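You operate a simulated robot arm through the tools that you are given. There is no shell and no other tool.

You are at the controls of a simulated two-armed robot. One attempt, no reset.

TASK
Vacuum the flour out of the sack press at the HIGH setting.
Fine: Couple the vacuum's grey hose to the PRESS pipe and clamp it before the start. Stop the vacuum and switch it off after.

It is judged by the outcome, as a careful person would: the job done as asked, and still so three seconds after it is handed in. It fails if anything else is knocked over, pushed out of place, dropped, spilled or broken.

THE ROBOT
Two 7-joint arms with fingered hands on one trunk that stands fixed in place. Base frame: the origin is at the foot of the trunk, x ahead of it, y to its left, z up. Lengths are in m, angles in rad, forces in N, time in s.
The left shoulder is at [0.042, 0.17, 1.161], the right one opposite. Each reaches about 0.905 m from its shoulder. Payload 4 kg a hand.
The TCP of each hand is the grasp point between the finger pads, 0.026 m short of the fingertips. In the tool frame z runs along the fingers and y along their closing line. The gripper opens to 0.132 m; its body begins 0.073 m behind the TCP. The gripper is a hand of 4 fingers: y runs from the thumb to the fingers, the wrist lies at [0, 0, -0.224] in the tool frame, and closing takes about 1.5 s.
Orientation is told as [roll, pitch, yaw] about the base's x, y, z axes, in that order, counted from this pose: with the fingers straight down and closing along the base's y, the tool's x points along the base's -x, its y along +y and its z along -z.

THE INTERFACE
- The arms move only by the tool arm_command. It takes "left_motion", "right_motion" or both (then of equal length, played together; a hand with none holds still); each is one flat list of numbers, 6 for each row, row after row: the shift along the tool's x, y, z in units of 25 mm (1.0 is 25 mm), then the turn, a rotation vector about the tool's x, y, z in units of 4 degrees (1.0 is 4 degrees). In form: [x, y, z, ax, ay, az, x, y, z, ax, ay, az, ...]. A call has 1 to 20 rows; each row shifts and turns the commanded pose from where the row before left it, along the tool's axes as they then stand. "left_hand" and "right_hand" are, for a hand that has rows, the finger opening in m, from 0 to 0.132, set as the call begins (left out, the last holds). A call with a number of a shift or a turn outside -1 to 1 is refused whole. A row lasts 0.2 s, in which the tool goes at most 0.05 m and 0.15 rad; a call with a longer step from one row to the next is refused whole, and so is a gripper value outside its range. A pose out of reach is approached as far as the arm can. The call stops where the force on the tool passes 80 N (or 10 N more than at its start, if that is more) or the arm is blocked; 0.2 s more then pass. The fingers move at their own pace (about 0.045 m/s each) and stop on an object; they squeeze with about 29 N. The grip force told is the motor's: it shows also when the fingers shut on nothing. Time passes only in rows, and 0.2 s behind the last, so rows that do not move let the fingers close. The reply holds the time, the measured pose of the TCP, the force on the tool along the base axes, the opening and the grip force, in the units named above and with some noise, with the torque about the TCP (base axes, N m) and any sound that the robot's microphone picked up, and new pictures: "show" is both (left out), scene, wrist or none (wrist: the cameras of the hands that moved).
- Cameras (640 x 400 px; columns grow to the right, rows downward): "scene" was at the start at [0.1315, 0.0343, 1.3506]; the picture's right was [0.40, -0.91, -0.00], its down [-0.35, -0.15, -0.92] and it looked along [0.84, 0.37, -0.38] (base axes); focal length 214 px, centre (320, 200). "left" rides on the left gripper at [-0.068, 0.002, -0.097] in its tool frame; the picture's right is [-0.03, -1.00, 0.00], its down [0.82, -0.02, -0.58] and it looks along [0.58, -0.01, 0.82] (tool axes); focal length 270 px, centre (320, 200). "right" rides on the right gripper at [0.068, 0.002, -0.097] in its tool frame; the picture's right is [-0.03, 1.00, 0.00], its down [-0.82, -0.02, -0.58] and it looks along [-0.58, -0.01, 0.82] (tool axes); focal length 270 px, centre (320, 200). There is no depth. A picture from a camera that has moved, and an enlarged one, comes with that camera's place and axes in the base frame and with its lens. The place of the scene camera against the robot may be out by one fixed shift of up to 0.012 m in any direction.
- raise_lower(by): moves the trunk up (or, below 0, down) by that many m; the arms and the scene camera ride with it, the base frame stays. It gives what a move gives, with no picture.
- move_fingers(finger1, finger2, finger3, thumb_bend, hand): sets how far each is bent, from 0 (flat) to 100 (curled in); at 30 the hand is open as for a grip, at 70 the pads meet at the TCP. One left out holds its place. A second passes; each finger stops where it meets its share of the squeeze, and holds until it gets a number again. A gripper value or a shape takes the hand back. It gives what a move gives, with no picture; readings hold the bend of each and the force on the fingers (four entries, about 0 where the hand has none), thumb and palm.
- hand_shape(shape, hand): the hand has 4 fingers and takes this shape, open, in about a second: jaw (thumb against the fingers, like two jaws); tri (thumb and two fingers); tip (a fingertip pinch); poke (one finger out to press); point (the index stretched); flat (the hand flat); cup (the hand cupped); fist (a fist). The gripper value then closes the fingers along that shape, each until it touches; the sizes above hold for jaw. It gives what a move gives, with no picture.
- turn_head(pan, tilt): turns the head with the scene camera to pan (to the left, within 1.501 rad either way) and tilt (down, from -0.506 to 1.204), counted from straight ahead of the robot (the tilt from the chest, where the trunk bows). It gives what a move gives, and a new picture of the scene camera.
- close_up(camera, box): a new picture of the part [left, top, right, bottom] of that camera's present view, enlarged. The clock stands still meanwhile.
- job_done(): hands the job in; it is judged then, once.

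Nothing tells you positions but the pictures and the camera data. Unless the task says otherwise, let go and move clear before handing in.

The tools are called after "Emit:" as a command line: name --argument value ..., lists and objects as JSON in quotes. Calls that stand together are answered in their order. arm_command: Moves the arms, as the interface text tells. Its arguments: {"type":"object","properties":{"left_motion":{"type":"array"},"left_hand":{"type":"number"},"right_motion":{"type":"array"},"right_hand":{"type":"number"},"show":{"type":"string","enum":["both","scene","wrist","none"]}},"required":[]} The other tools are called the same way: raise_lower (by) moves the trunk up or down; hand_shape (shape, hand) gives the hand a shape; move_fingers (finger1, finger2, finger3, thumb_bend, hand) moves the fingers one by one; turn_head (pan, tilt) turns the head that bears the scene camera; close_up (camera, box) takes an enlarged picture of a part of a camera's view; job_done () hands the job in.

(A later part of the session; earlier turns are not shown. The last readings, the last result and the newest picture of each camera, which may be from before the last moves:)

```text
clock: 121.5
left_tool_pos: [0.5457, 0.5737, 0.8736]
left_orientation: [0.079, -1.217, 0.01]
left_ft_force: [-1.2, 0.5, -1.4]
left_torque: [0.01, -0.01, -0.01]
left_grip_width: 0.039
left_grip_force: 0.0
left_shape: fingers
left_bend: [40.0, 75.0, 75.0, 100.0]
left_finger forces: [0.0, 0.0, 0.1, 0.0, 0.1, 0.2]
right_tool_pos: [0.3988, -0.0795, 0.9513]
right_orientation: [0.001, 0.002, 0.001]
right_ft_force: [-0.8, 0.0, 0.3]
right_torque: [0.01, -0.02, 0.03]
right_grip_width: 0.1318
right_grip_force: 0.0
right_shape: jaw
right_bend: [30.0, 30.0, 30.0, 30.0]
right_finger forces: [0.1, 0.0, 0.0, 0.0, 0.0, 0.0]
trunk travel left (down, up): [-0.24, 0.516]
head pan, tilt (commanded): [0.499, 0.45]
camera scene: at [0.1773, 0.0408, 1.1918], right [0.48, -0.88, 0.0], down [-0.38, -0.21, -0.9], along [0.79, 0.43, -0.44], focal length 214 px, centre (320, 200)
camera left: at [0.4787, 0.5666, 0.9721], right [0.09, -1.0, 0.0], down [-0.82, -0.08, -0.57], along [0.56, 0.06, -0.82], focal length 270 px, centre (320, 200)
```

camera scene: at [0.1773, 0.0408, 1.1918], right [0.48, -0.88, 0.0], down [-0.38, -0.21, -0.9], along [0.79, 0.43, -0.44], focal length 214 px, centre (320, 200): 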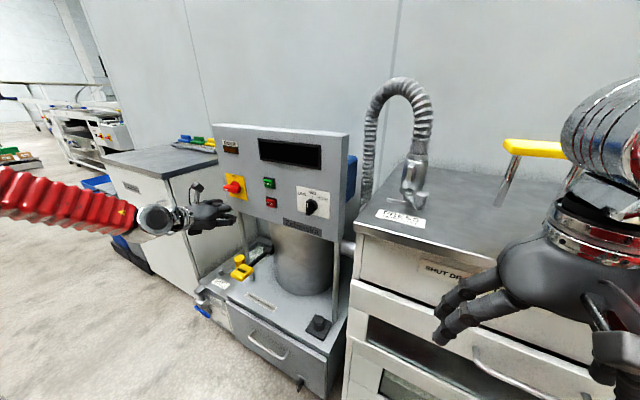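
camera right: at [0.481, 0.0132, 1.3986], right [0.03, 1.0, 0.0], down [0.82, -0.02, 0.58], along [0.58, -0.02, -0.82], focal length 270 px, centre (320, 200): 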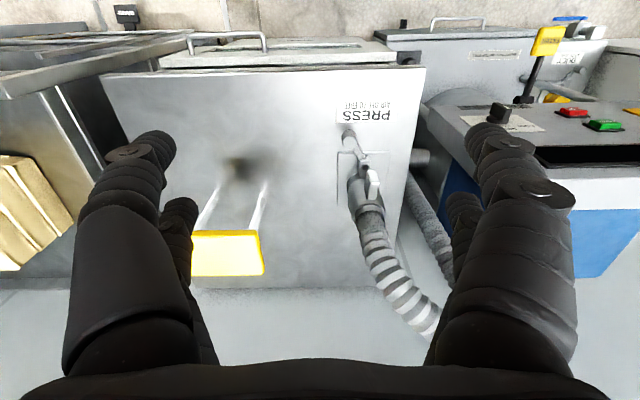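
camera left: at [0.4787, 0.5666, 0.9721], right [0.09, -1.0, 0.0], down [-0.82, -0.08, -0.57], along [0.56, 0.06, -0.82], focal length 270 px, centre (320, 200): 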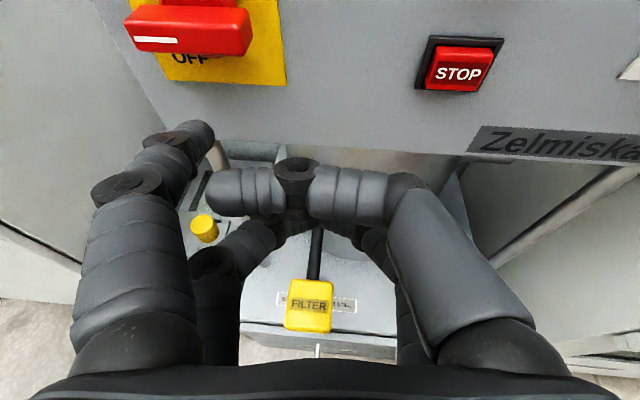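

The index tip is now just below and in front of the red handle (its white-marked end at left, y≈0.684). I'll slide the tip under that end.

Emit:
arm_command --left_motion '[-0.034, 0.664, 0.382, 0, 0, 0, -0.034, 0.664, 0.382, 0, 0, 0, -0.278, -0.07, 0.747, 0, 0, 0, -0.278, -0.07, 0.747, 0, 0, 0, 0, 0, 0, 0, 0, 0]' --show "both"

Emit:
close_up --camera "left" --box '[100, 20, 340, 180]'

Emit:
close_up --camera "scene" --box '[180, 140, 280, 240]'

```text
clock: 122.7
left_tool_pos: [0.601, 0.6085, 0.8713]
left_orientation: [0.079, -1.217, 0.01]
left_ft_force: [0.3, 0.2, 0.1]
left_torque: [-0.01, -0.03, -0.01]
left_grip_width: 0.0389
left_grip_force: 0.1
left_shape: fingers
left_bend: [40.0, 75.0, 75.0, 100.0]
left_finger forces: [0.0, 0.0, 0.0, 0.0, 0.0, 0.1]
right_tool_pos: [0.3995, -0.0797, 0.9514]
right_orientation: [0.0, -0.001, -0.002]
right_ft_force: [1.0, -0.4, -0.1]
right_torque: [0.01, -0.01, 0.0]
right_grip_width: 0.1318
right_grip_force: 0.1
right_shape: jaw
right_bend: [30.0, 30.0, 30.0, 30.0]
right_finger forces: [0.0, 0.0, 0.0, 0.0, 0.0, 0.0]
trunk travel left (down, up): [-0.24, 0.516]
head pan, tilt (commanded): [0.499, 0.45]
camera scene: at [0.1769, 0.0408, 1.1919], right [0.48, -0.88, 0.0], down [-0.38, -0.21, -0.9], along [0.79, 0.43, -0.44], focal length 214 px, centre (320, 200)
camera left: at [0.534, 0.6013, 0.9689], right [0.09, -1.0, 0.0], down [-0.82, -0.07, -0.57], along [0.56, 0.06, -0.82], focal length 270 px, centre (320, 200)
```

scene: 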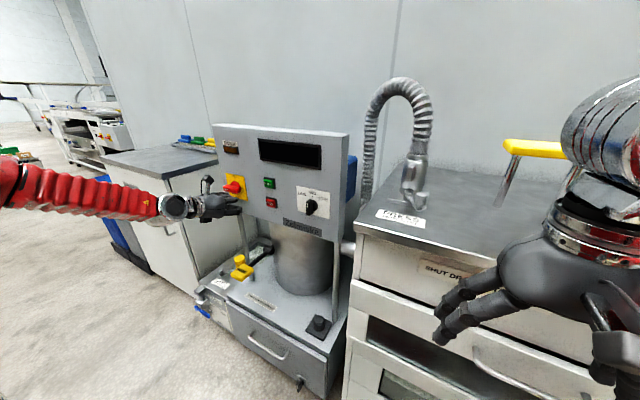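
left: 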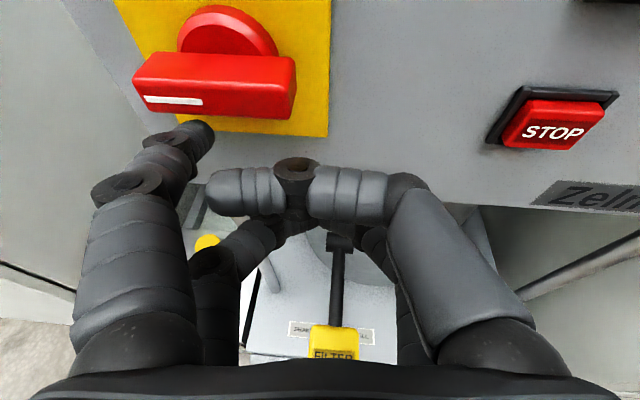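

```text
2.50 times, centred on (220, 100) of left
camera zoom: at [0.534, 0.6013, 0.9689], right [0.09, -1.0, 0.0], down [-0.82, -0.07, -0.57], along [0.56, 0.06, -0.82], focal length 676 px, centre (570, 450)
```

zoom: 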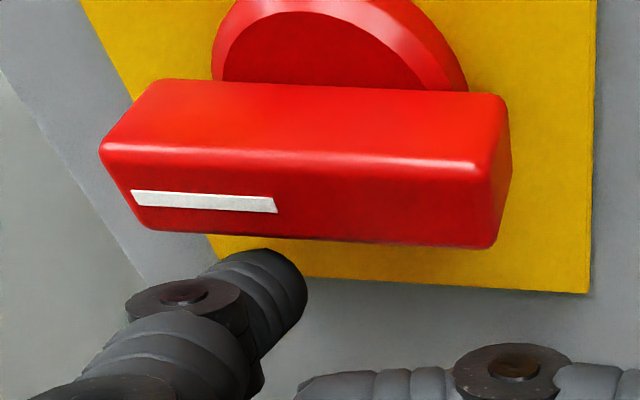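

```text
4.00 times, centred on (230, 190) of scene
camera zoom: at [0.1769, 0.0408, 1.1919], right [0.48, -0.88, 0.0], down [-0.38, -0.21, -0.9], along [0.79, 0.43, -0.44], focal length 858 px, centre (680, 240)
```

zoom: 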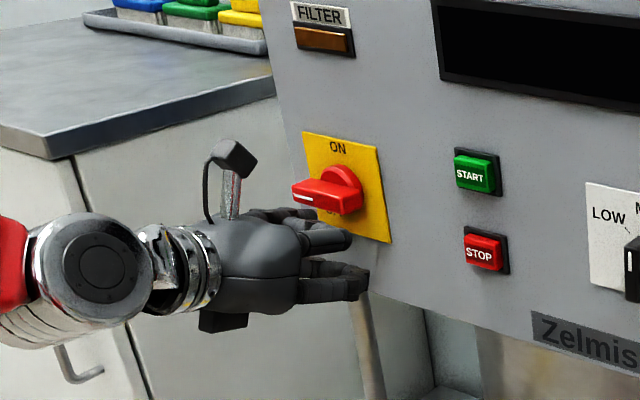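

The index tip is under the marked left end of the handle. I push it up along its arc.

Emit:
arm_command --left_motion '[-0.525, 0.096, -0.187, 0, 0, 0, -0.488, 0.134, -0.169, 0, 0, 0]' --show "wrist"

Emit:
close_up --camera "scene" --box '[180, 140, 280, 240]'

```text
clock: 123.3
left_tool_pos: [0.6007, 0.6132, 0.9006]
left_orientation: [0.09, -1.22, -0.001]
left_ft_force: [-0.5, -0.4, 0.7]
left_torque: [-0.02, 0.02, 0.05]
left_grip_width: 0.039
left_grip_force: 0.0
left_shape: fingers
left_bend: [40.0, 75.0, 75.0, 100.0]
left_finger forces: [0.1, 0.0, 0.1, 0.0, 0.0, 0.1]
right_tool_pos: [0.399, -0.0799, 0.9521]
right_orientation: [0.0, -0.001, 0.0]
right_ft_force: [-0.2, -0.1, 0.5]
right_torque: [0.03, -0.01, -0.01]
right_grip_width: 0.1316
right_grip_force: 0.1
right_shape: jaw
right_bend: [30.0, 30.0, 30.0, 30.0]
right_finger forces: [0.0, 0.0, 0.0, 0.1, 0.0, 0.0]
trunk travel left (down, up): [-0.24, 0.516]
head pan, tilt (commanded): [0.499, 0.45]
camera left: at [0.5344, 0.6059, 0.9984], right [0.09, -1.0, -0.01], down [-0.82, -0.07, -0.57], along [0.57, 0.06, -0.82], focal length 270 px, centre (320, 200)
```

left: 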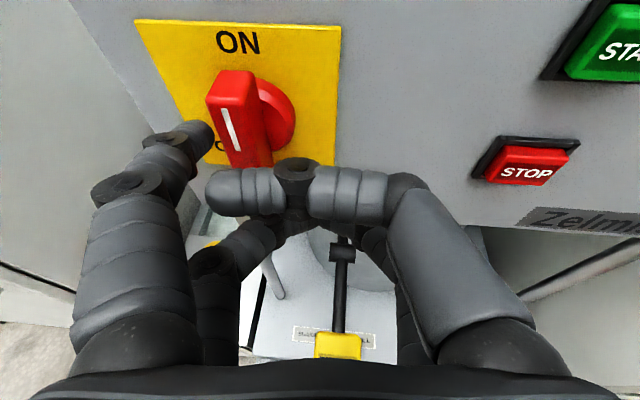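

```text
4.00 times, centred on (230, 190) of scene
camera zoom: at [0.1764, 0.0403, 1.1922], right [0.48, -0.88, 0.0], down [-0.38, -0.21, -0.9], along [0.79, 0.43, -0.44], focal length 858 px, centre (680, 240)
```

zoom: 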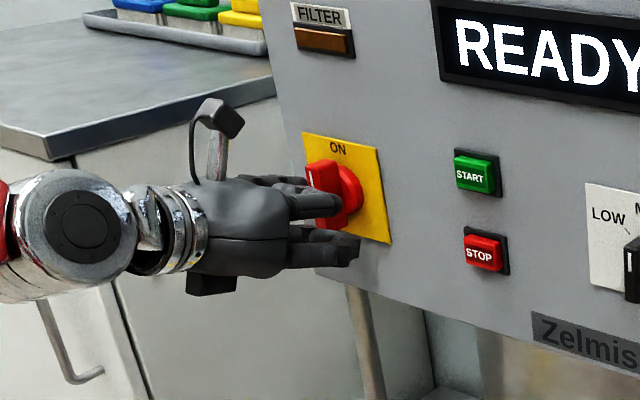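

The switch snapped to ON and the display reads READY; the FILTER lamp is dark. I'll back the finger out and check the display.

Emit:
arm_command --left_motion '[0.347, 0.087, -0.934, 0, 0, 0, 0.347, 0.087, -0.934, 0, 0, 0, 0.347, 0.087, -0.934, 0, 0, 0]' --show "scene"

Emit:
close_up --camera "scene" --box '[200, 115, 360, 245]'

```text
clock: 124.1
left_tool_pos: [0.5247, 0.6128, 0.8968]
left_orientation: [0.081, -1.216, 0.009]
left_ft_force: [0.1, 0.0, 0.5]
left_torque: [-0.02, -0.02, -0.03]
left_grip_width: 0.0388
left_grip_force: 0.1
left_shape: fingers
left_bend: [40.0, 75.0, 75.0, 100.0]
left_finger forces: [0.0, 0.0, 0.1, 0.0, 0.1, 0.0]
right_tool_pos: [0.3988, -0.0791, 0.9524]
right_orientation: [0.001, 0.001, -0.001]
right_ft_force: [-0.6, 1.0, 0.1]
right_torque: [0.04, -0.02, -0.04]
right_grip_width: 0.1318
right_grip_force: 0.0
right_shape: jaw
right_bend: [30.0, 30.0, 30.0, 30.0]
right_finger forces: [0.0, 0.2, 0.0, 0.0, 0.0, 0.0]
trunk travel left (down, up): [-0.24, 0.516]
head pan, tilt (commanded): [0.499, 0.45]
camera scene: at [0.1766, 0.0408, 1.192], right [0.48, -0.88, 0.0], down [-0.38, -0.21, -0.9], along [0.79, 0.43, -0.44], focal length 214 px, centre (320, 200)
```

scene: 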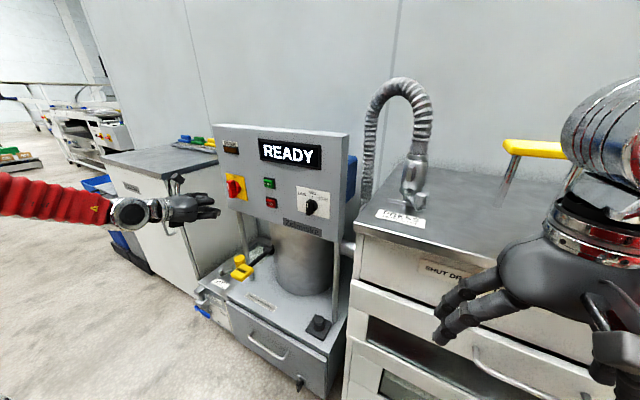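

```text
3.08 times, centred on (280, 180) of scene
camera zoom: at [0.1766, 0.0408, 1.192], right [0.48, -0.88, 0.0], down [-0.38, -0.21, -0.9], along [0.79, 0.43, -0.44], focal length 660 px, centre (443, 262)
```

zoom: 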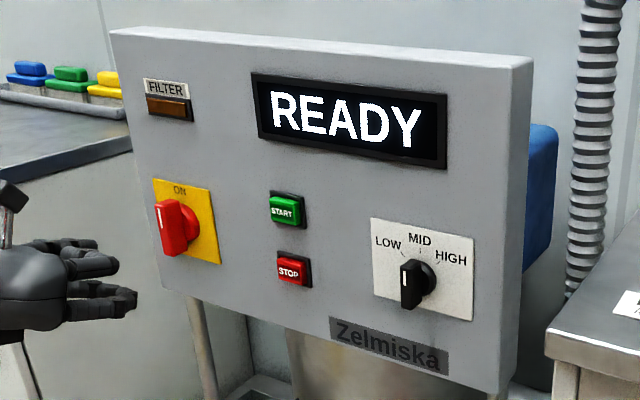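

Power is on and the unit is READY. Next, the dial: I'll turn the hand back to yaw -28° and bring the index to the left of the dial's upper end.

Emit:
raise_lower --by 0.1

Emit:
arm_command --left_motion '[0, 0, 0, 0.9375, -0.0285, 0.3463, 0, 0, 0, 0.9375, -0.0285, 0.3463, 0, 0, 0, 0.9375, -0.0285, 0.3463, 0, 0, 0, 0.9375, -0.0285, 0.3463, 0, 0, 0, 0.9375, -0.0285, 0.3463, 0, 0, 0, 0.9375, -0.0285, 0.3463, 0, 0, 0, 0.9375, -0.0285, 0.3463, 0.046, -0.847, 0.478, 0, 0, 0, 0.046, -0.847, 0.478, 0, 0, 0, 0.046, -0.847, 0.478, 0, 0, 0, 0.046, -0.847, 0.478, 0, 0, 0, 0.046, -0.847, 0.478, 0, 0, 0, 0.046, -0.847, 0.478, 0, 0, 0, 0.046, -0.847, 0.478, 0, 0, 0, 0.046, -0.847, 0.478, 0, 0, 0, 0.046, -0.847, 0.478, 0, 0, 0, 0.046, -0.847, 0.478, 0, 0, 0, 0.046, -0.847, 0.478, 0, 0, 0]' --show "both"

```text
clock: 125.4
left_tool_pos: [0.5272, 0.6139, 0.9976]
left_orientation: [0.079, -1.216, 0.011]
left_ft_force: [-0.9, -1.1, 0.0]
left_torque: [0.01, 0.0, -0.04]
left_grip_width: 0.0389
left_grip_force: 0.0
left_shape: fingers
left_bend: [40.0, 75.0, 75.0, 100.0]
left_finger forces: [0.1, 0.0, 0.0, 0.1, 0.0, 0.0]
right_tool_pos: [0.3993, -0.0801, 1.0514]
right_orientation: [0.0, 0.002, 0.001]
right_ft_force: [-0.1, 0.5, -0.6]
right_torque: [0.03, -0.01, 0.0]
right_grip_width: 0.1318
right_grip_force: 0.0
right_shape: jaw
right_bend: [30.0, 30.0, 30.0, 30.0]
right_finger forces: [0.0, 0.0, 0.0, 0.0, 0.0, 0.1]
trunk travel left (down, up): [-0.34, 0.416]
head pan, tilt (commanded): [0.499, 0.45]
```

```text
clock: 129.2
left_tool_pos: [0.5705, 0.367, 0.9486]
left_orientation: [0.161, -1.237, -0.492]
left_ft_force: [-1.3, -0.8, -6.9]
left_torque: [-0.2, -0.62, 0.08]
left_grip_width: 0.0389
left_grip_force: 0.0
left_shape: fingers
left_bend: [40.0, 75.0, 75.0, 100.0]
left_finger forces: [0.0, 0.0, 0.0, 0.0, 0.0, 0.0]
left hand out of reach, approached as far as the arm can: row 3, 14, 17, 18
right_tool_pos: [0.4001, -0.0813, 1.0506]
right_orientation: [0.001, 0.002, 0.002]
right_ft_force: [0.8, -1.0, 1.4]
right_torque: [0.04, -0.02, 0.01]
right_grip_width: 0.1321
right_grip_force: 0.2
right_shape: jaw
right_bend: [30.0, 30.0, 30.0, 30.0]
right_finger forces: [0.0, 0.0, 0.1, 0.1, 0.1, 0.0]
trunk travel left (down, up): [-0.34, 0.416]
head pan, tilt (commanded): [0.499, 0.45]
camera scene: at [0.1414, 0.0398, 1.2946], right [0.48, -0.88, 0.0], down [-0.38, -0.21, -0.9], along [0.79, 0.43, -0.44], focal length 214 px, centre (320, 200)
camera left: at [0.5043, 0.3864, 1.0454], right [-0.33, -0.94, -0.03], down [-0.76, 0.28, -0.58], along [0.56, -0.17, -0.81], focal length 270 px, centre (320, 200)
```

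scene: 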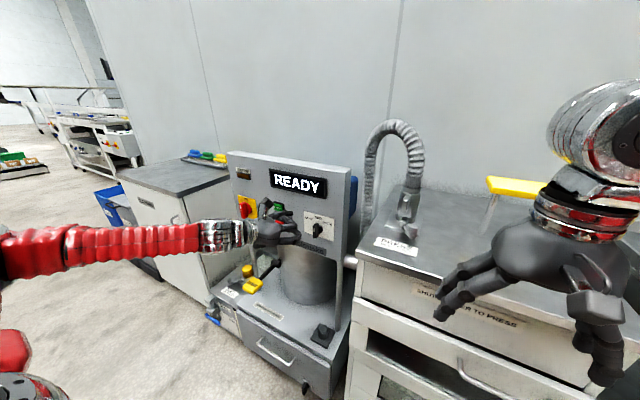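
left: 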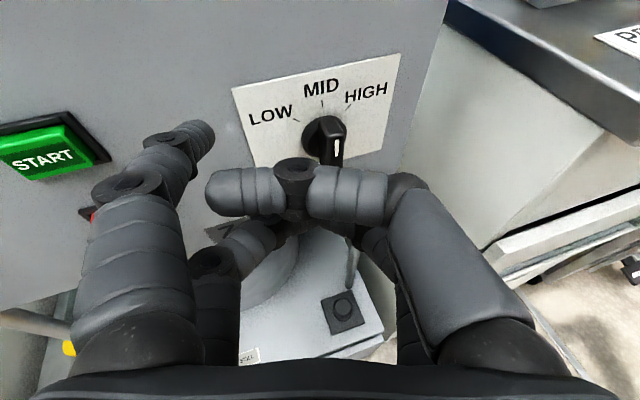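

Emit:
arm_command --left_motion '[0, 0, 0, 0, 0, 0, 0, 0, 0, 0, 0, 0]' --show "none"

Emit:
close_up --camera "scene" --box '[210, 140, 370, 290]'

Emit:
close_up --camera "left" --box '[140, 60, 420, 240]'

```text
clock: 129.8
left_tool_pos: [0.5681, 0.3678, 0.9443]
left_orientation: [0.152, -1.232, -0.487]
left_ft_force: [-0.1, 0.3, 0.0]
left_torque: [-0.04, -0.01, 0.02]
left_grip_width: 0.0389
left_grip_force: 0.0
left_shape: fingers
left_bend: [40.0, 75.0, 75.0, 100.0]
left_finger forces: [0.1, 0.0, 0.0, 0.0, 0.0, 0.0]
right_tool_pos: [0.3992, -0.0808, 1.0506]
right_orientation: [0.0, -0.002, 0.0]
right_ft_force: [-0.1, -0.5, 0.5]
right_torque: [0.01, -0.02, 0.01]
right_grip_width: 0.132
right_grip_force: 0.1
right_shape: jaw
right_bend: [30.0, 30.0, 30.0, 30.0]
right_finger forces: [0.1, 0.0, 0.1, 0.0, 0.0, 0.0]
trunk travel left (down, up): [-0.34, 0.416]
head pan, tilt (commanded): [0.499, 0.45]
```

```text
2.67 times, centred on (290, 215) of scene
camera zoom: at [0.1408, 0.0407, 1.2946], right [0.48, -0.88, 0.0], down [-0.38, -0.21, -0.9], along [0.79, 0.43, -0.44], focal length 572 px, centre (400, 160)
```

zoom: 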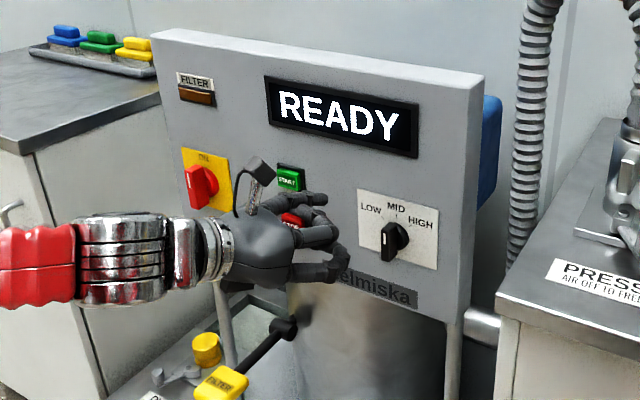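

```text
2.22 times, centred on (280, 150) of left
camera zoom: at [0.5033, 0.3875, 1.0419], right [-0.33, -0.94, -0.03], down [-0.77, 0.28, -0.58], along [0.55, -0.17, -0.81], focal length 601 px, centre (409, 311)
```

zoom: 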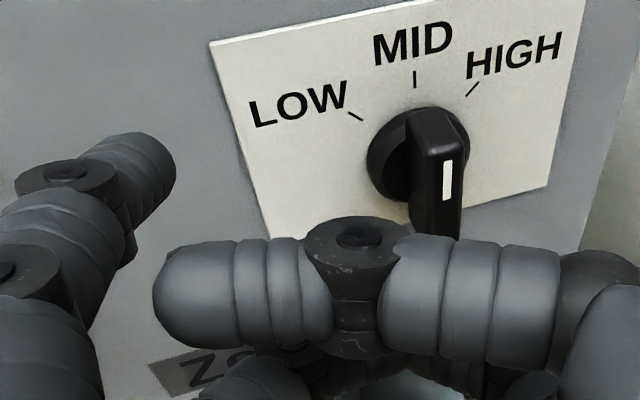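

Emit:
arm_command --left_motion '[0.095, -0.549, 0.415, 0, 0, 0, 0.095, -0.549, 0.415, 0, 0, 0, 0.095, -0.549, 0.415, 0, 0, 0, 0, 0, 0, 0, 0, 0]' --show "none"

Emit:
close_up --camera "scene" --box '[230, 160, 370, 290]'

Emit:
close_up --camera "left" --box '[140, 60, 420, 240]'

```text
clock: 130.8
left_tool_pos: [0.5818, 0.3209, 0.9267]
left_orientation: [0.111, -1.238, -0.426]
left_ft_force: [0.2, 0.5, 0.5]
left_torque: [0.01, 0.02, 0.02]
left_grip_width: 0.0391
left_grip_force: 0.0
left_shape: fingers
left_bend: [40.0, 75.0, 75.0, 100.0]
left_finger forces: [0.0, 0.0, 0.1, 0.0, 0.1, 0.0]
right_tool_pos: [0.3981, -0.0811, 1.0511]
right_orientation: [-0.001, 0.0, -0.001]
right_ft_force: [-0.2, 0.9, 0.4]
right_torque: [0.02, 0.03, -0.02]
right_grip_width: 0.1321
right_grip_force: 0.1
right_shape: jaw
right_bend: [30.0, 30.0, 30.0, 30.0]
right_finger forces: [0.0, 0.1, 0.0, 0.1, 0.0, 0.0]
trunk travel left (down, up): [-0.34, 0.416]
head pan, tilt (commanded): [0.499, 0.45]
```

```text
3.08 times, centred on (300, 225) of scene
camera zoom: at [0.1407, 0.0407, 1.2946], right [0.48, -0.88, 0.0], down [-0.38, -0.21, -0.9], along [0.79, 0.43, -0.44], focal length 660 px, centre (382, 123)
```

zoom: 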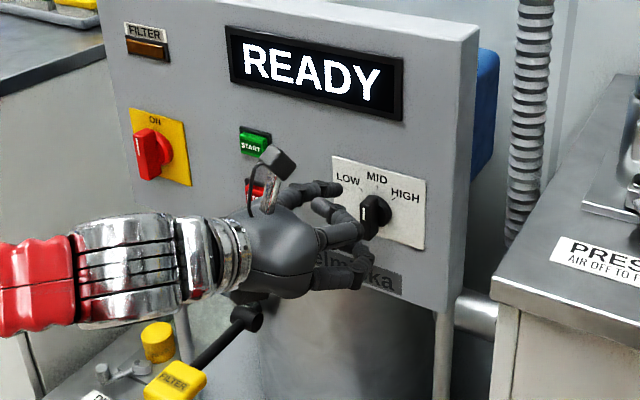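

```text
2.22 times, centred on (280, 150) of left
camera zoom: at [0.5155, 0.3403, 1.0235], right [-0.31, -0.95, -0.01], down [-0.77, 0.26, -0.58], along [0.56, -0.17, -0.81], focal length 601 px, centre (409, 311)
```

zoom: 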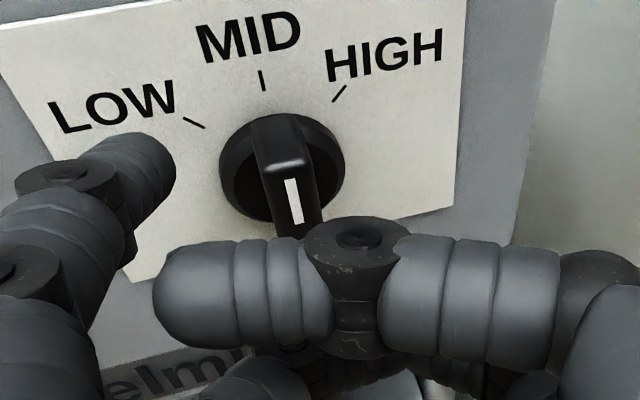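

The index tip is just left of the dial's upper end. I push it gently to the right.

Emit:
arm_command --left_motion '[-0.124, -0.427, 0.109, 0, 0, 0, -0.124, -0.427, 0.109, 0, 0, 0]' --show "none"

Emit:
close_up --camera "left" --box '[140, 60, 420, 240]'

```text
clock: 131.4
left_tool_pos: [0.5808, 0.2977, 0.9294]
left_orientation: [0.11, -1.238, -0.429]
left_ft_force: [-0.8, 0.2, -0.4]
left_torque: [-0.03, -0.01, 0.02]
left_grip_width: 0.0388
left_grip_force: 0.0
left_shape: fingers
left_bend: [40.0, 75.0, 75.0, 100.0]
left_finger forces: [0.0, 0.0, 0.0, 0.0, 0.0, 0.0]
right_tool_pos: [0.3993, -0.0801, 1.052]
right_orientation: [-0.002, 0.001, -0.001]
right_ft_force: [0.4, 0.3, 0.0]
right_torque: [0.01, 0.02, -0.01]
right_grip_width: 0.132
right_grip_force: 0.1
right_shape: jaw
right_bend: [30.0, 30.0, 30.0, 30.0]
right_finger forces: [0.1, 0.0, 0.0, 0.0, 0.1, 0.1]
trunk travel left (down, up): [-0.34, 0.416]
head pan, tilt (commanded): [0.499, 0.45]
```

```text
2.22 times, centred on (280, 150) of left
camera zoom: at [0.5154, 0.3171, 1.0269], right [-0.31, -0.95, -0.01], down [-0.77, 0.26, -0.58], along [0.56, -0.17, -0.81], focal length 601 px, centre (409, 311)
```

zoom: 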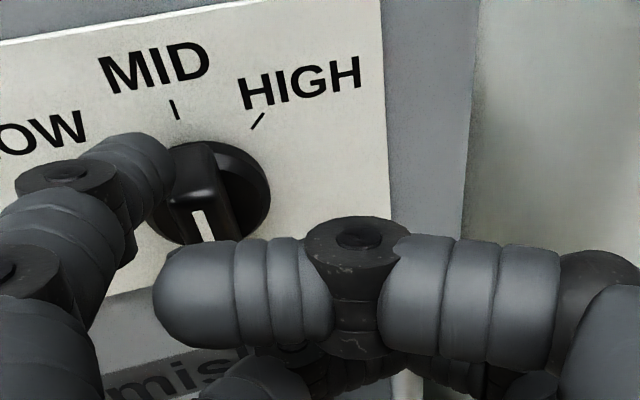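

Emit:
arm_command --left_motion '[-0.124, -0.427, 0.109, 0, 0, 0, -0.08, -0.2, 0.06, 0, 0, 0]' --show "none"

Emit:
close_up --camera "left" --box '[140, 60, 420, 240]'

Emit:
close_up --camera "scene" --box '[230, 160, 370, 290]'

```text
clock: 132.0
left_tool_pos: [0.5816, 0.2814, 0.9338]
left_orientation: [0.11, -1.238, -0.426]
left_ft_force: [-0.8, -0.2, -0.1]
left_torque: [0.05, 0.04, -0.02]
left_grip_width: 0.0388
left_grip_force: 0.0
left_shape: fingers
left_bend: [40.0, 75.0, 75.0, 100.0]
left_finger forces: [0.1, 0.0, 0.0, 0.1, 0.0, 0.0]
right_tool_pos: [0.3989, -0.0812, 1.0514]
right_orientation: [0.002, 0.004, 0.001]
right_ft_force: [1.0, -1.1, 0.3]
right_torque: [0.05, -0.02, -0.01]
right_grip_width: 0.1318
right_grip_force: 0.0
right_shape: jaw
right_bend: [30.0, 30.0, 30.0, 30.0]
right_finger forces: [0.1, 0.0, 0.0, 0.0, 0.0, 0.0]
trunk travel left (down, up): [-0.34, 0.416]
head pan, tilt (commanded): [0.499, 0.45]
```

```text
2.22 times, centred on (280, 150) of left
camera zoom: at [0.5159, 0.3008, 1.0298], right [-0.31, -0.95, -0.01], down [-0.77, 0.26, -0.58], along [0.56, -0.17, -0.81], focal length 601 px, centre (409, 311)
```

zoom: 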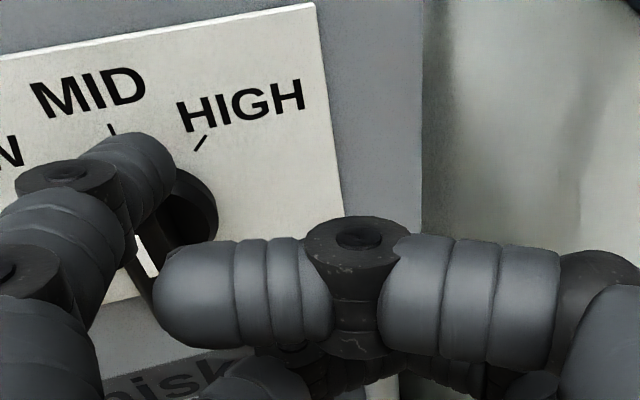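

```text
3.08 times, centred on (300, 225) of scene
camera zoom: at [0.1409, 0.0407, 1.2946], right [0.48, -0.88, 0.0], down [-0.38, -0.21, -0.9], along [0.79, 0.43, -0.44], focal length 660 px, centre (382, 123)
```

zoom: 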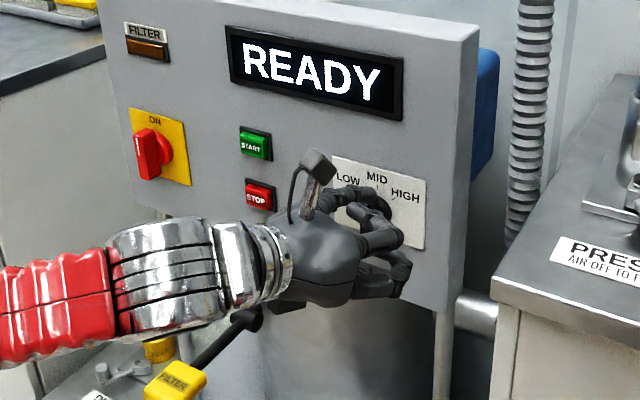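

The finger slid over the top of the bar without turning it. I'll back off to the left, go lower, and try again.

Emit:
arm_command --left_motion '[0.095, 0.664, -0.2, 0, 0, 0, 0.095, 0.664, -0.2, 0, 0, 0, 0.683, 0.01, 0.355, 0, 0, 0, 0, 0, 0, 0, 0, 0]' --show "none"

Emit:
close_up --camera "left" --box '[140, 60, 420, 240]'

Emit:
close_up --camera "scene" --box '[280, 180, 340, 250]'

```text
clock: 133.0
left_tool_pos: [0.5857, 0.317, 0.9151]
left_orientation: [0.111, -1.235, -0.425]
left_ft_force: [0.7, -0.5, 0.3]
left_torque: [-0.01, -0.04, 0.02]
left_grip_width: 0.0389
left_grip_force: 0.0
left_shape: fingers
left_bend: [40.0, 75.0, 75.0, 100.0]
left_finger forces: [0.0, 0.0, 0.1, 0.0, 0.0, 0.0]
right_tool_pos: [0.3989, -0.0802, 1.0511]
right_orientation: [0.0, 0.0, 0.0]
right_ft_force: [0.1, -0.1, 0.0]
right_torque: [0.02, 0.0, 0.0]
right_grip_width: 0.1319
right_grip_force: 0.1
right_shape: jaw
right_bend: [30.0, 30.0, 30.0, 30.0]
right_finger forces: [0.0, 0.0, 0.0, 0.0, 0.0, 0.0]
trunk travel left (down, up): [-0.34, 0.416]
head pan, tilt (commanded): [0.499, 0.45]
```

```text
2.22 times, centred on (280, 150) of left
camera zoom: at [0.5194, 0.3359, 1.0106], right [-0.31, -0.95, -0.01], down [-0.77, 0.26, -0.58], along [0.56, -0.17, -0.81], focal length 601 px, centre (409, 311)
```

zoom: 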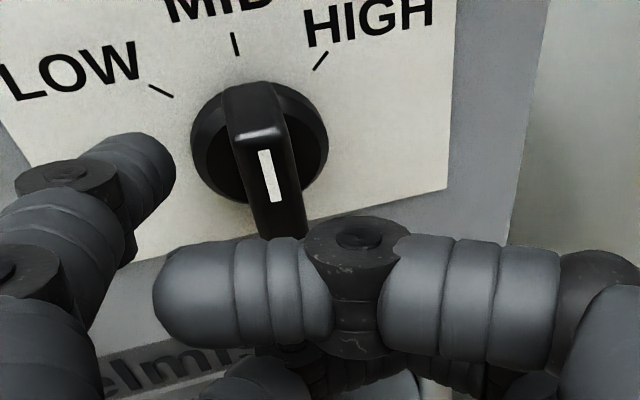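

```text
5.71 times, centred on (310, 215) of scene
camera zoom: at [0.1408, 0.0408, 1.2946], right [0.48, -0.88, 0.0], down [-0.38, -0.21, -0.9], along [0.79, 0.43, -0.44], focal length 1226 px, centre (377, 114)
```

zoom: 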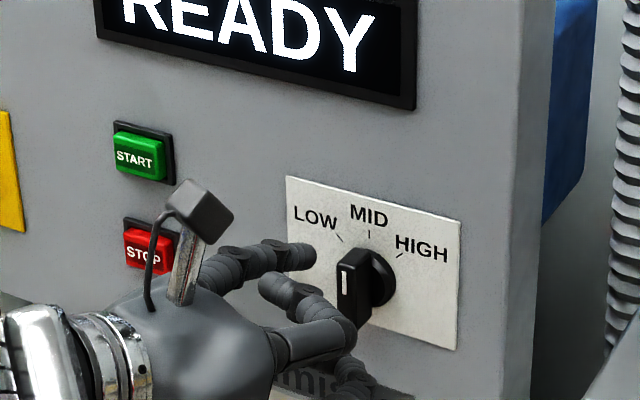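

Emit:
arm_command --left_motion '[-0.092, -0.378, 0.102, 0, 0, 0, -0.092, -0.378, 0.102, 0, 0, 0]' --show "none"

Emit:
close_up --camera "left" --box '[140, 60, 420, 240]'

Emit:
close_up --camera "scene" --box '[280, 180, 340, 250]'

```text
clock: 133.6
left_tool_pos: [0.5846, 0.2962, 0.9161]
left_orientation: [0.109, -1.236, -0.427]
left_ft_force: [-1.0, 1.3, -0.6]
left_torque: [-0.03, 0.02, 0.14]
left_grip_width: 0.0404
left_grip_force: 0.8
left_shape: fingers
left_bend: [38.0, 75.0, 75.0, 100.0]
left_finger forces: [1.7, 0.0, 0.0, 0.0, 0.0, 0.0]
right_tool_pos: [0.3992, -0.0818, 1.0516]
right_orientation: [0.0, -0.001, 0.001]
right_ft_force: [-0.7, -0.7, -0.1]
right_torque: [0.04, -0.03, 0.0]
right_grip_width: 0.1318
right_grip_force: 0.0
right_shape: jaw
right_bend: [30.0, 30.0, 30.0, 30.0]
right_finger forces: [0.0, 0.0, 0.0, 0.0, 0.0, 0.0]
trunk travel left (down, up): [-0.34, 0.416]
head pan, tilt (commanded): [0.499, 0.45]
```

```text
2.22 times, centred on (280, 150) of left
camera zoom: at [0.5194, 0.3159, 1.0128], right [-0.31, -0.95, -0.01], down [-0.77, 0.26, -0.58], along [0.56, -0.17, -0.81], focal length 601 px, centre (409, 311)
```

zoom: 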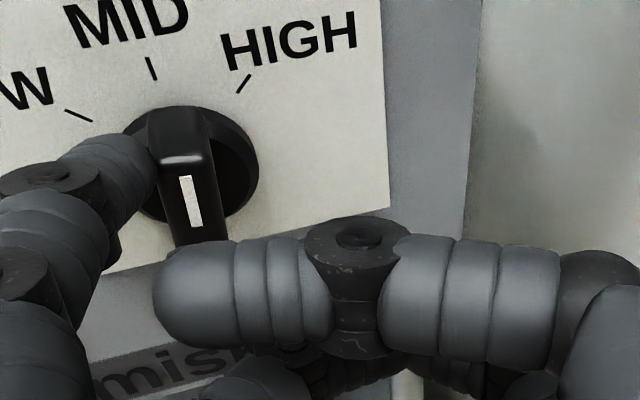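

```text
5.71 times, centred on (310, 215) of scene
camera zoom: at [0.1409, 0.0409, 1.2946], right [0.48, -0.88, 0.0], down [-0.38, -0.21, -0.9], along [0.79, 0.43, -0.44], focal length 1226 px, centre (377, 114)
```

zoom: 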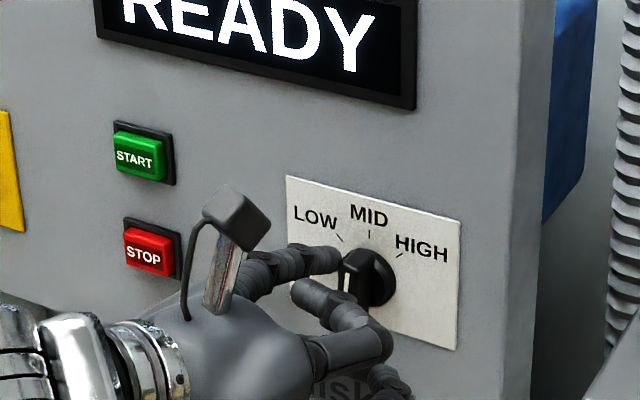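

Emit:
arm_command --left_motion '[-0.092, -0.378, 0.102, 0, 0, 0, 0, 0, 0, 0, 0, 0]' --show "none"

Emit:
close_up --camera "left" --box '[140, 60, 420, 240]'

```text
clock: 134.2
left_tool_pos: [0.5867, 0.2857, 0.9185]
left_orientation: [0.114, -1.237, -0.427]
left_ft_force: [-0.2, 0.7, 0.0]
left_torque: [0.03, 0.0, 0.0]
left_grip_width: 0.0391
left_grip_force: 0.2
left_shape: fingers
left_bend: [40.0, 75.0, 75.0, 100.0]
left_finger forces: [0.1, 0.1, 0.0, 0.0, 0.1, 0.0]
right_tool_pos: [0.398, -0.0802, 1.0524]
right_orientation: [-0.001, 0.0, -0.001]
right_ft_force: [1.0, 1.0, -0.8]
right_torque: [0.04, -0.01, -0.01]
right_grip_width: 0.1319
right_grip_force: 0.0
right_shape: jaw
right_bend: [30.0, 30.0, 30.0, 30.0]
right_finger forces: [0.1, 0.0, 0.0, 0.0, 0.0, 0.0]
trunk travel left (down, up): [-0.34, 0.416]
head pan, tilt (commanded): [0.499, 0.45]
```

```text
2.22 times, centred on (280, 150) of left
camera zoom: at [0.5194, 0.3057, 1.0143], right [-0.31, -0.95, -0.01], down [-0.77, 0.26, -0.58], along [0.56, -0.17, -0.81], focal length 601 px, centre (409, 311)
```

zoom: 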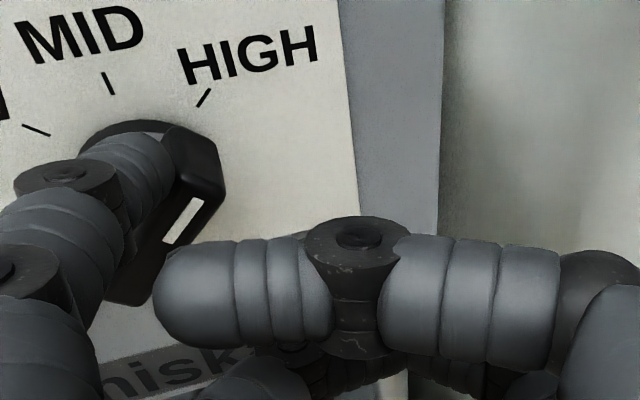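

The dial turned toward HIGH. I'll back the finger out and check the pointer.

Emit:
arm_command --left_motion '[0.192, -0.125, -0.78, 0, 0, 0, 0.192, -0.125, -0.78, 0, 0, 0, 0.192, 0.3, -0.78, 0, 0, 0, 0, 0.5, -0.5, 0, 0, 0]' --show "none"

Emit:
close_up --camera "left" --box '[180, 30, 480, 210]'

Emit:
close_up --camera "scene" --box '[220, 140, 360, 260]'

```text
clock: 135.2
left_tool_pos: [0.5206, 0.3208, 0.928]
left_orientation: [0.109, -1.235, -0.427]
left_ft_force: [0.1, 0.2, -0.2]
left_torque: [-0.03, -0.02, -0.01]
left_grip_width: 0.0392
left_grip_force: 0.1
left_shape: fingers
left_bend: [40.0, 75.0, 75.0, 100.0]
left_finger forces: [0.1, 0.0, 0.1, 0.1, 0.0, 0.0]
right_tool_pos: [0.3989, -0.0811, 1.0518]
right_orientation: [-0.001, -0.001, -0.001]
right_ft_force: [-0.3, 0.1, -0.5]
right_torque: [0.02, 0.0, -0.03]
right_grip_width: 0.132
right_grip_force: 0.0
right_shape: jaw
right_bend: [30.0, 30.0, 30.0, 30.0]
right_finger forces: [0.0, 0.0, 0.0, 0.0, 0.1, 0.1]
trunk travel left (down, up): [-0.34, 0.416]
head pan, tilt (commanded): [0.499, 0.45]
```

```text
2.13 times, centred on (330, 120) of left
camera zoom: at [0.455, 0.3412, 1.0246], right [-0.31, -0.95, -0.01], down [-0.77, 0.26, -0.58], along [0.56, -0.17, -0.81], focal length 577 px, centre (299, 371)
```

zoom: 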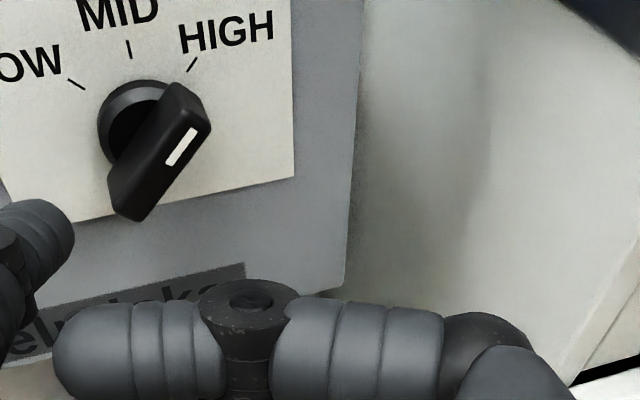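

```text
3.33 times, centred on (290, 200) of scene
camera zoom: at [0.1407, 0.0409, 1.2946], right [0.48, -0.88, 0.0], down [-0.38, -0.21, -0.9], along [0.79, 0.43, -0.44], focal length 715 px, centre (420, 200)
```

zoom: 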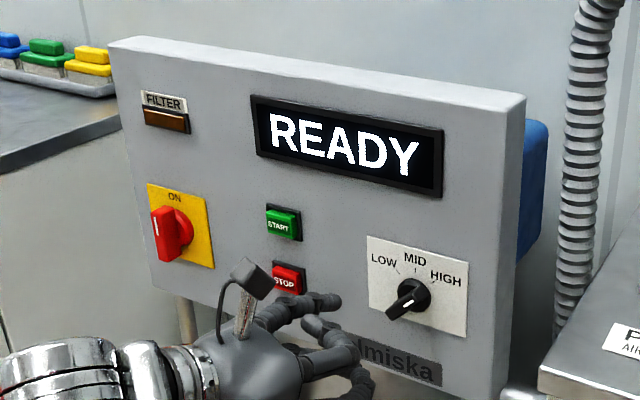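

The dial points at HIGH. Before starting I'll bring the index in front of START and confirm alignment.

Emit:
arm_command --left_motion '[-0.057, 0.903, -0.061, 0, 0, 0, -0.057, 0.903, -0.061, 0, 0, 0, -0.057, 0.903, -0.061, 0, 0, 0, -0.057, 0.903, -0.061, 0, 0, 0, -0.057, 0.903, -0.061, 0, 0, 0, -0.057, 0.903, -0.061, 0, 0, 0, 0, 0, 0, 0, 0, 0]' --show "wrist"

Emit:
close_up --camera "scene" --box '[240, 160, 330, 250]'

Emit:
close_up --camera "left" --box '[100, 40, 340, 200]'

```text
clock: 136.8
left_tool_pos: [0.5593, 0.4531, 0.9431]
left_orientation: [0.112, -1.237, -0.429]
left_ft_force: [0.5, -0.6, 0.0]
left_torque: [0.0, 0.01, 0.06]
left_grip_width: 0.0389
left_grip_force: 0.2
left_shape: fingers
left_bend: [40.0, 75.0, 75.0, 100.0]
left_finger forces: [0.0, 0.0, 0.1, 0.0, 0.1, 0.0]
right_tool_pos: [0.3983, -0.0798, 1.0513]
right_orientation: [0.0, -0.001, -0.001]
right_ft_force: [0.9, -0.2, 0.8]
right_torque: [0.0, 0.0, 0.01]
right_grip_width: 0.1319
right_grip_force: 0.0
right_shape: jaw
right_bend: [30.0, 30.0, 30.0, 30.0]
right_finger forces: [0.0, 0.0, 0.0, 0.0, 0.0, 0.0]
trunk travel left (down, up): [-0.34, 0.416]
head pan, tilt (commanded): [0.499, 0.45]
camera left: at [0.492, 0.472, 1.0399], right [-0.31, -0.95, -0.01], down [-0.77, 0.26, -0.58], along [0.56, -0.17, -0.81], focal length 270 px, centre (320, 200)
```

left: 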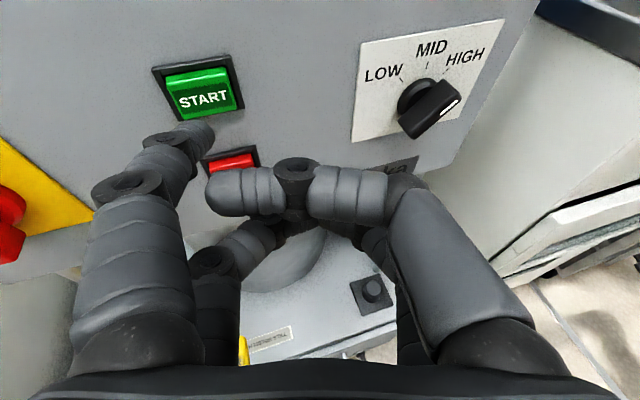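

```text
4.44 times, centred on (285, 205) of scene
camera zoom: at [0.1408, 0.0408, 1.2946], right [0.48, -0.88, 0.0], down [-0.38, -0.21, -0.9], along [0.79, 0.43, -0.44], focal length 953 px, centre (476, 178)
```

zoom: 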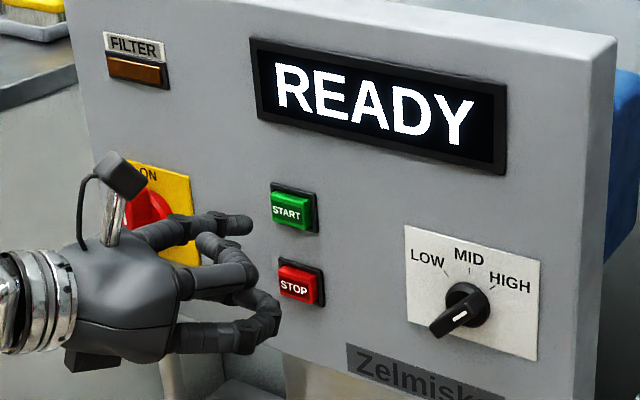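

```text
2.50 times, centred on (220, 120) of left
camera zoom: at [0.492, 0.472, 1.0399], right [-0.31, -0.95, -0.01], down [-0.77, 0.26, -0.58], along [0.56, -0.17, -0.81], focal length 676 px, centre (570, 400)
```

zoom: 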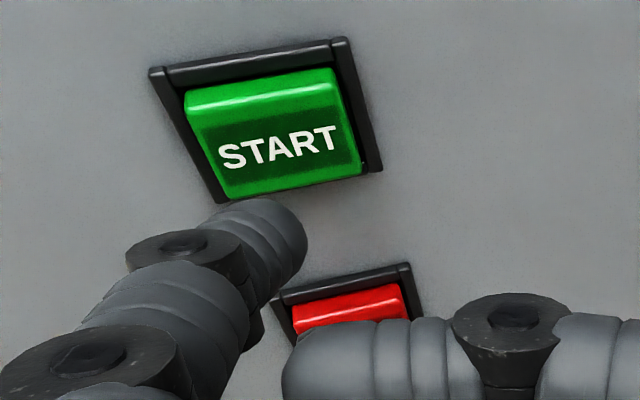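

The tip is lined up on START (within about 2 mm); hose coupled and clamped, dial at HIGH, power on. I press START.

Emit:
arm_command --left_motion '[-0.169, 0.17, 0.55, 0, 0, 0, -0.169, 0.17, 0.55, 0, 0, 0, -0.113, 0.113, 0.367, 0, 0, 0]' --show "scene"

Emit:
close_up --camera "scene" --box '[220, 140, 360, 260]'

```text
clock: 137.6
left_tool_pos: [0.5981, 0.4506, 0.9427]
left_orientation: [0.111, -1.235, -0.427]
left_ft_force: [-2.0, 0.4, 0.0]
left_torque: [-0.03, -0.03, 0.17]
left_grip_width: 0.0389
left_grip_force: 1.6
left_shape: fingers
left_bend: [40.0, 75.0, 75.0, 100.0]
left_finger forces: [2.7, 0.0, 0.0, 0.1, 0.1, 0.1]
right_tool_pos: [0.3984, -0.0807, 1.0525]
right_orientation: [0.0, 0.0, 0.0]
right_ft_force: [-0.2, -0.9, -0.5]
right_torque: [0.03, 0.02, -0.06]
right_grip_width: 0.1318
right_grip_force: 0.1
right_shape: jaw
right_bend: [30.0, 30.0, 30.0, 30.0]
right_finger forces: [0.0, 0.0, 0.1, 0.1, 0.0, 0.0]
trunk travel left (down, up): [-0.34, 0.416]
head pan, tilt (commanded): [0.499, 0.45]
camera scene: at [0.1406, 0.0407, 1.2946], right [0.48, -0.88, 0.0], down [-0.38, -0.21, -0.9], along [0.79, 0.43, -0.44], focal length 214 px, centre (320, 200)
```

scene: 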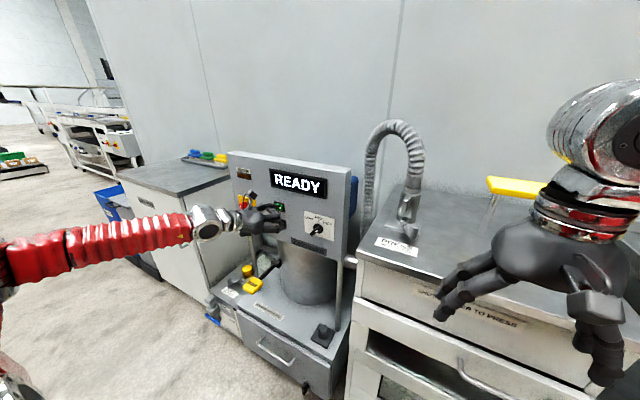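

```text
3.33 times, centred on (290, 200) of scene
camera zoom: at [0.1406, 0.0407, 1.2946], right [0.48, -0.88, 0.0], down [-0.38, -0.21, -0.9], along [0.79, 0.43, -0.44], focal length 715 px, centre (420, 200)
```

zoom: 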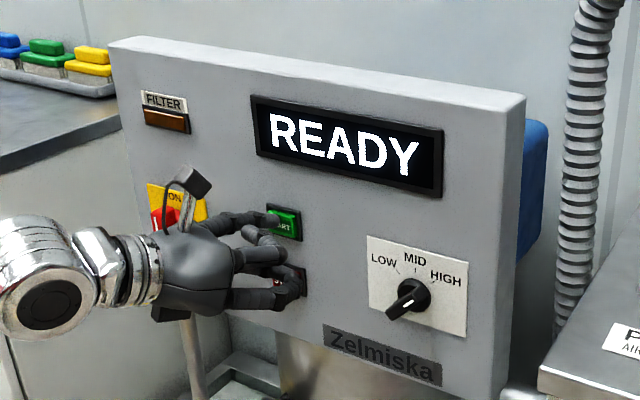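

Emit:
arm_command --left_motion '[-0.071, 0.076, 0.216, 0, 0, 0]' --show "scene"

Emit:
close_up --camera "scene" --box '[220, 140, 360, 260]'

Emit:
close_up --camera "left" --box '[100, 40, 340, 200]'

```text
clock: 138.0
left_tool_pos: [0.6014, 0.4506, 0.9427]
left_orientation: [0.11, -1.235, -0.425]
left_ft_force: [-22.4, 2.5, 0.6]
left_torque: [0.01, -0.33, 1.21]
left_grip_width: 0.0384
left_grip_force: 11.4
left_shape: fingers
left_bend: [43.0, 75.0, 75.0, 100.0]
left_finger forces: [22.8, 0.0, 0.0, 0.0, 0.0, 0.1]
right_tool_pos: [0.3962, -0.0814, 1.0525]
right_orientation: [-0.002, -0.003, 0.0]
right_ft_force: [-0.1, 0.6, 0.3]
right_torque: [0.0, 0.0, 0.0]
right_grip_width: 0.1318
right_grip_force: 0.1
right_shape: jaw
right_bend: [30.0, 30.0, 30.0, 30.0]
right_finger forces: [0.0, 0.0, 0.1, 0.0, 0.0, 0.0]
trunk travel left (down, up): [-0.34, 0.416]
head pan, tilt (commanded): [0.499, 0.45]
heard: click
camera scene: at [0.1381, 0.041, 1.2949], right [0.48, -0.88, 0.0], down [-0.38, -0.21, -0.9], along [0.79, 0.43, -0.43], focal length 214 px, centre (320, 200)
```

scene: 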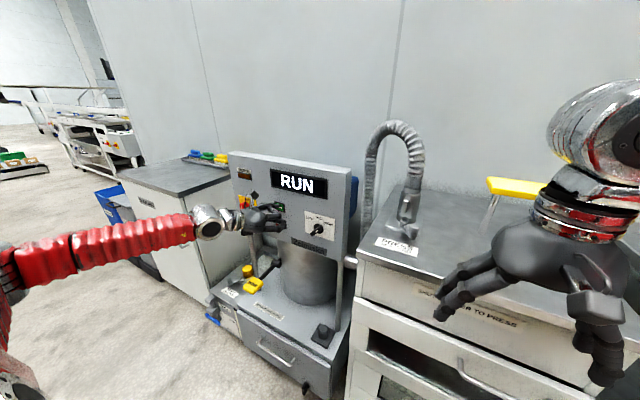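

```text
3.33 times, centred on (290, 200) of scene
camera zoom: at [0.1381, 0.041, 1.2949], right [0.48, -0.88, 0.0], down [-0.38, -0.21, -0.9], along [0.79, 0.43, -0.43], focal length 715 px, centre (420, 200)
```

zoom: 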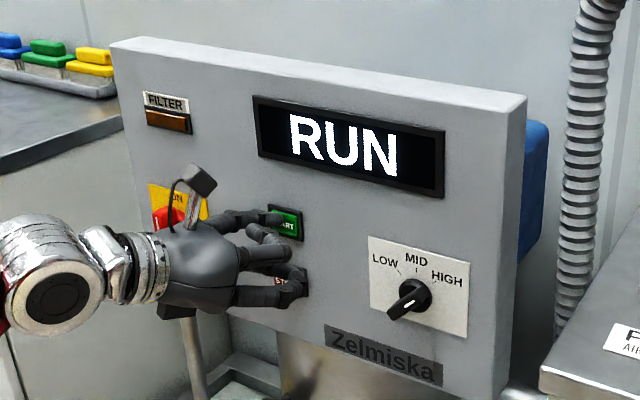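

```text
2.50 times, centred on (220, 120) of left
camera zoom: at [0.5362, 0.4702, 1.0388], right [-0.31, -0.95, -0.01], down [-0.77, 0.26, -0.58], along [0.56, -0.17, -0.81], focal length 676 px, centre (570, 400)
```

zoom: 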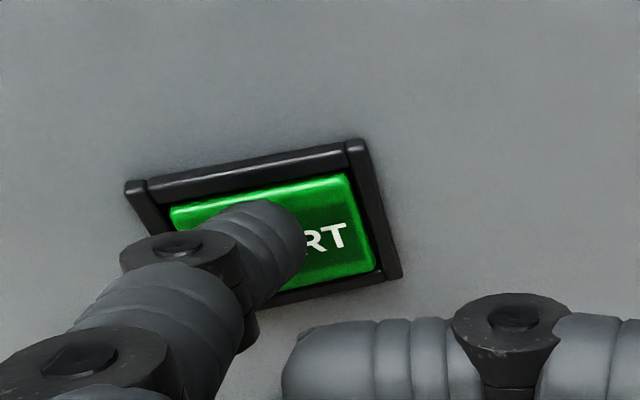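

It clicked and the display shows RUN. I back the finger off and watch the run.

Emit:
arm_command --left_motion '[0.198, -0.21, -0.6, 0, 0, 0, 0.198, -0.21, -0.6, 0, 0, 0, 0.198, -0.21, -0.6, 0, 0, 0, 0, 0, 0, 0, 0, 0, 0, 0, 0, 0, 0, 0]' --show "scene"

Emit:
close_up --camera "scene" --box '[220, 110, 440, 260]'

```text
clock: 139.2
left_tool_pos: [0.5642, 0.4485, 0.9424]
left_orientation: [0.108, -1.237, -0.424]
left_ft_force: [0.3, -0.7, 0.1]
left_torque: [0.01, 0.01, -0.02]
left_grip_width: 0.0388
left_grip_force: 0.0
left_shape: fingers
left_bend: [40.0, 75.0, 75.0, 100.0]
left_finger forces: [0.0, 0.0, 0.0, 0.1, 0.1, 0.0]
left hand out of reach, approached as far as the arm can: row 2
right_tool_pos: [0.4001, -0.0798, 1.0518]
right_orientation: [-0.001, 0.001, 0.0]
right_ft_force: [-0.9, 0.8, -0.1]
right_torque: [-0.01, 0.03, 0.02]
right_grip_width: 0.1319
right_grip_force: 0.0
right_shape: jaw
right_bend: [30.0, 30.0, 30.0, 30.0]
right_finger forces: [0.1, 0.0, 0.0, 0.0, 0.0, 0.1]
trunk travel left (down, up): [-0.34, 0.416]
head pan, tilt (commanded): [0.499, 0.45]
camera scene: at [0.1407, 0.0415, 1.2946], right [0.48, -0.88, 0.0], down [-0.38, -0.21, -0.9], along [0.79, 0.43, -0.44], focal length 214 px, centre (320, 200)
```

scene: 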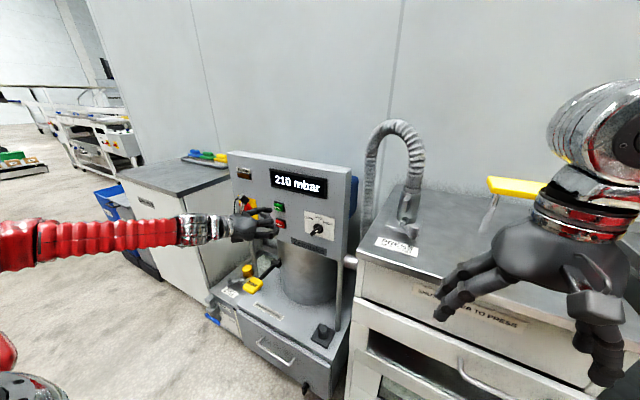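

```text
2.67 times, centred on (330, 185) of scene
camera zoom: at [0.1407, 0.0415, 1.2946], right [0.48, -0.88, 0.0], down [-0.38, -0.21, -0.9], along [0.79, 0.43, -0.44], focal length 572 px, centre (293, 240)
```

zoom: 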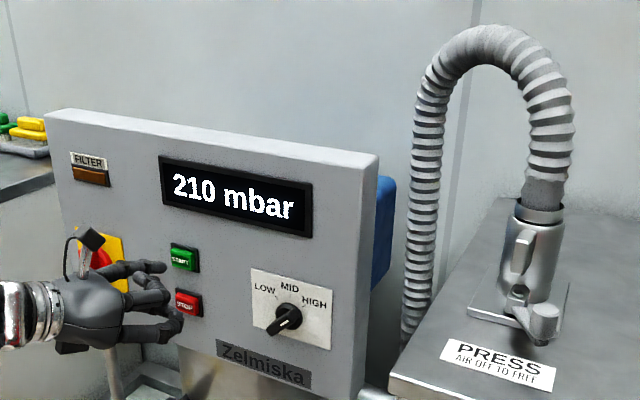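

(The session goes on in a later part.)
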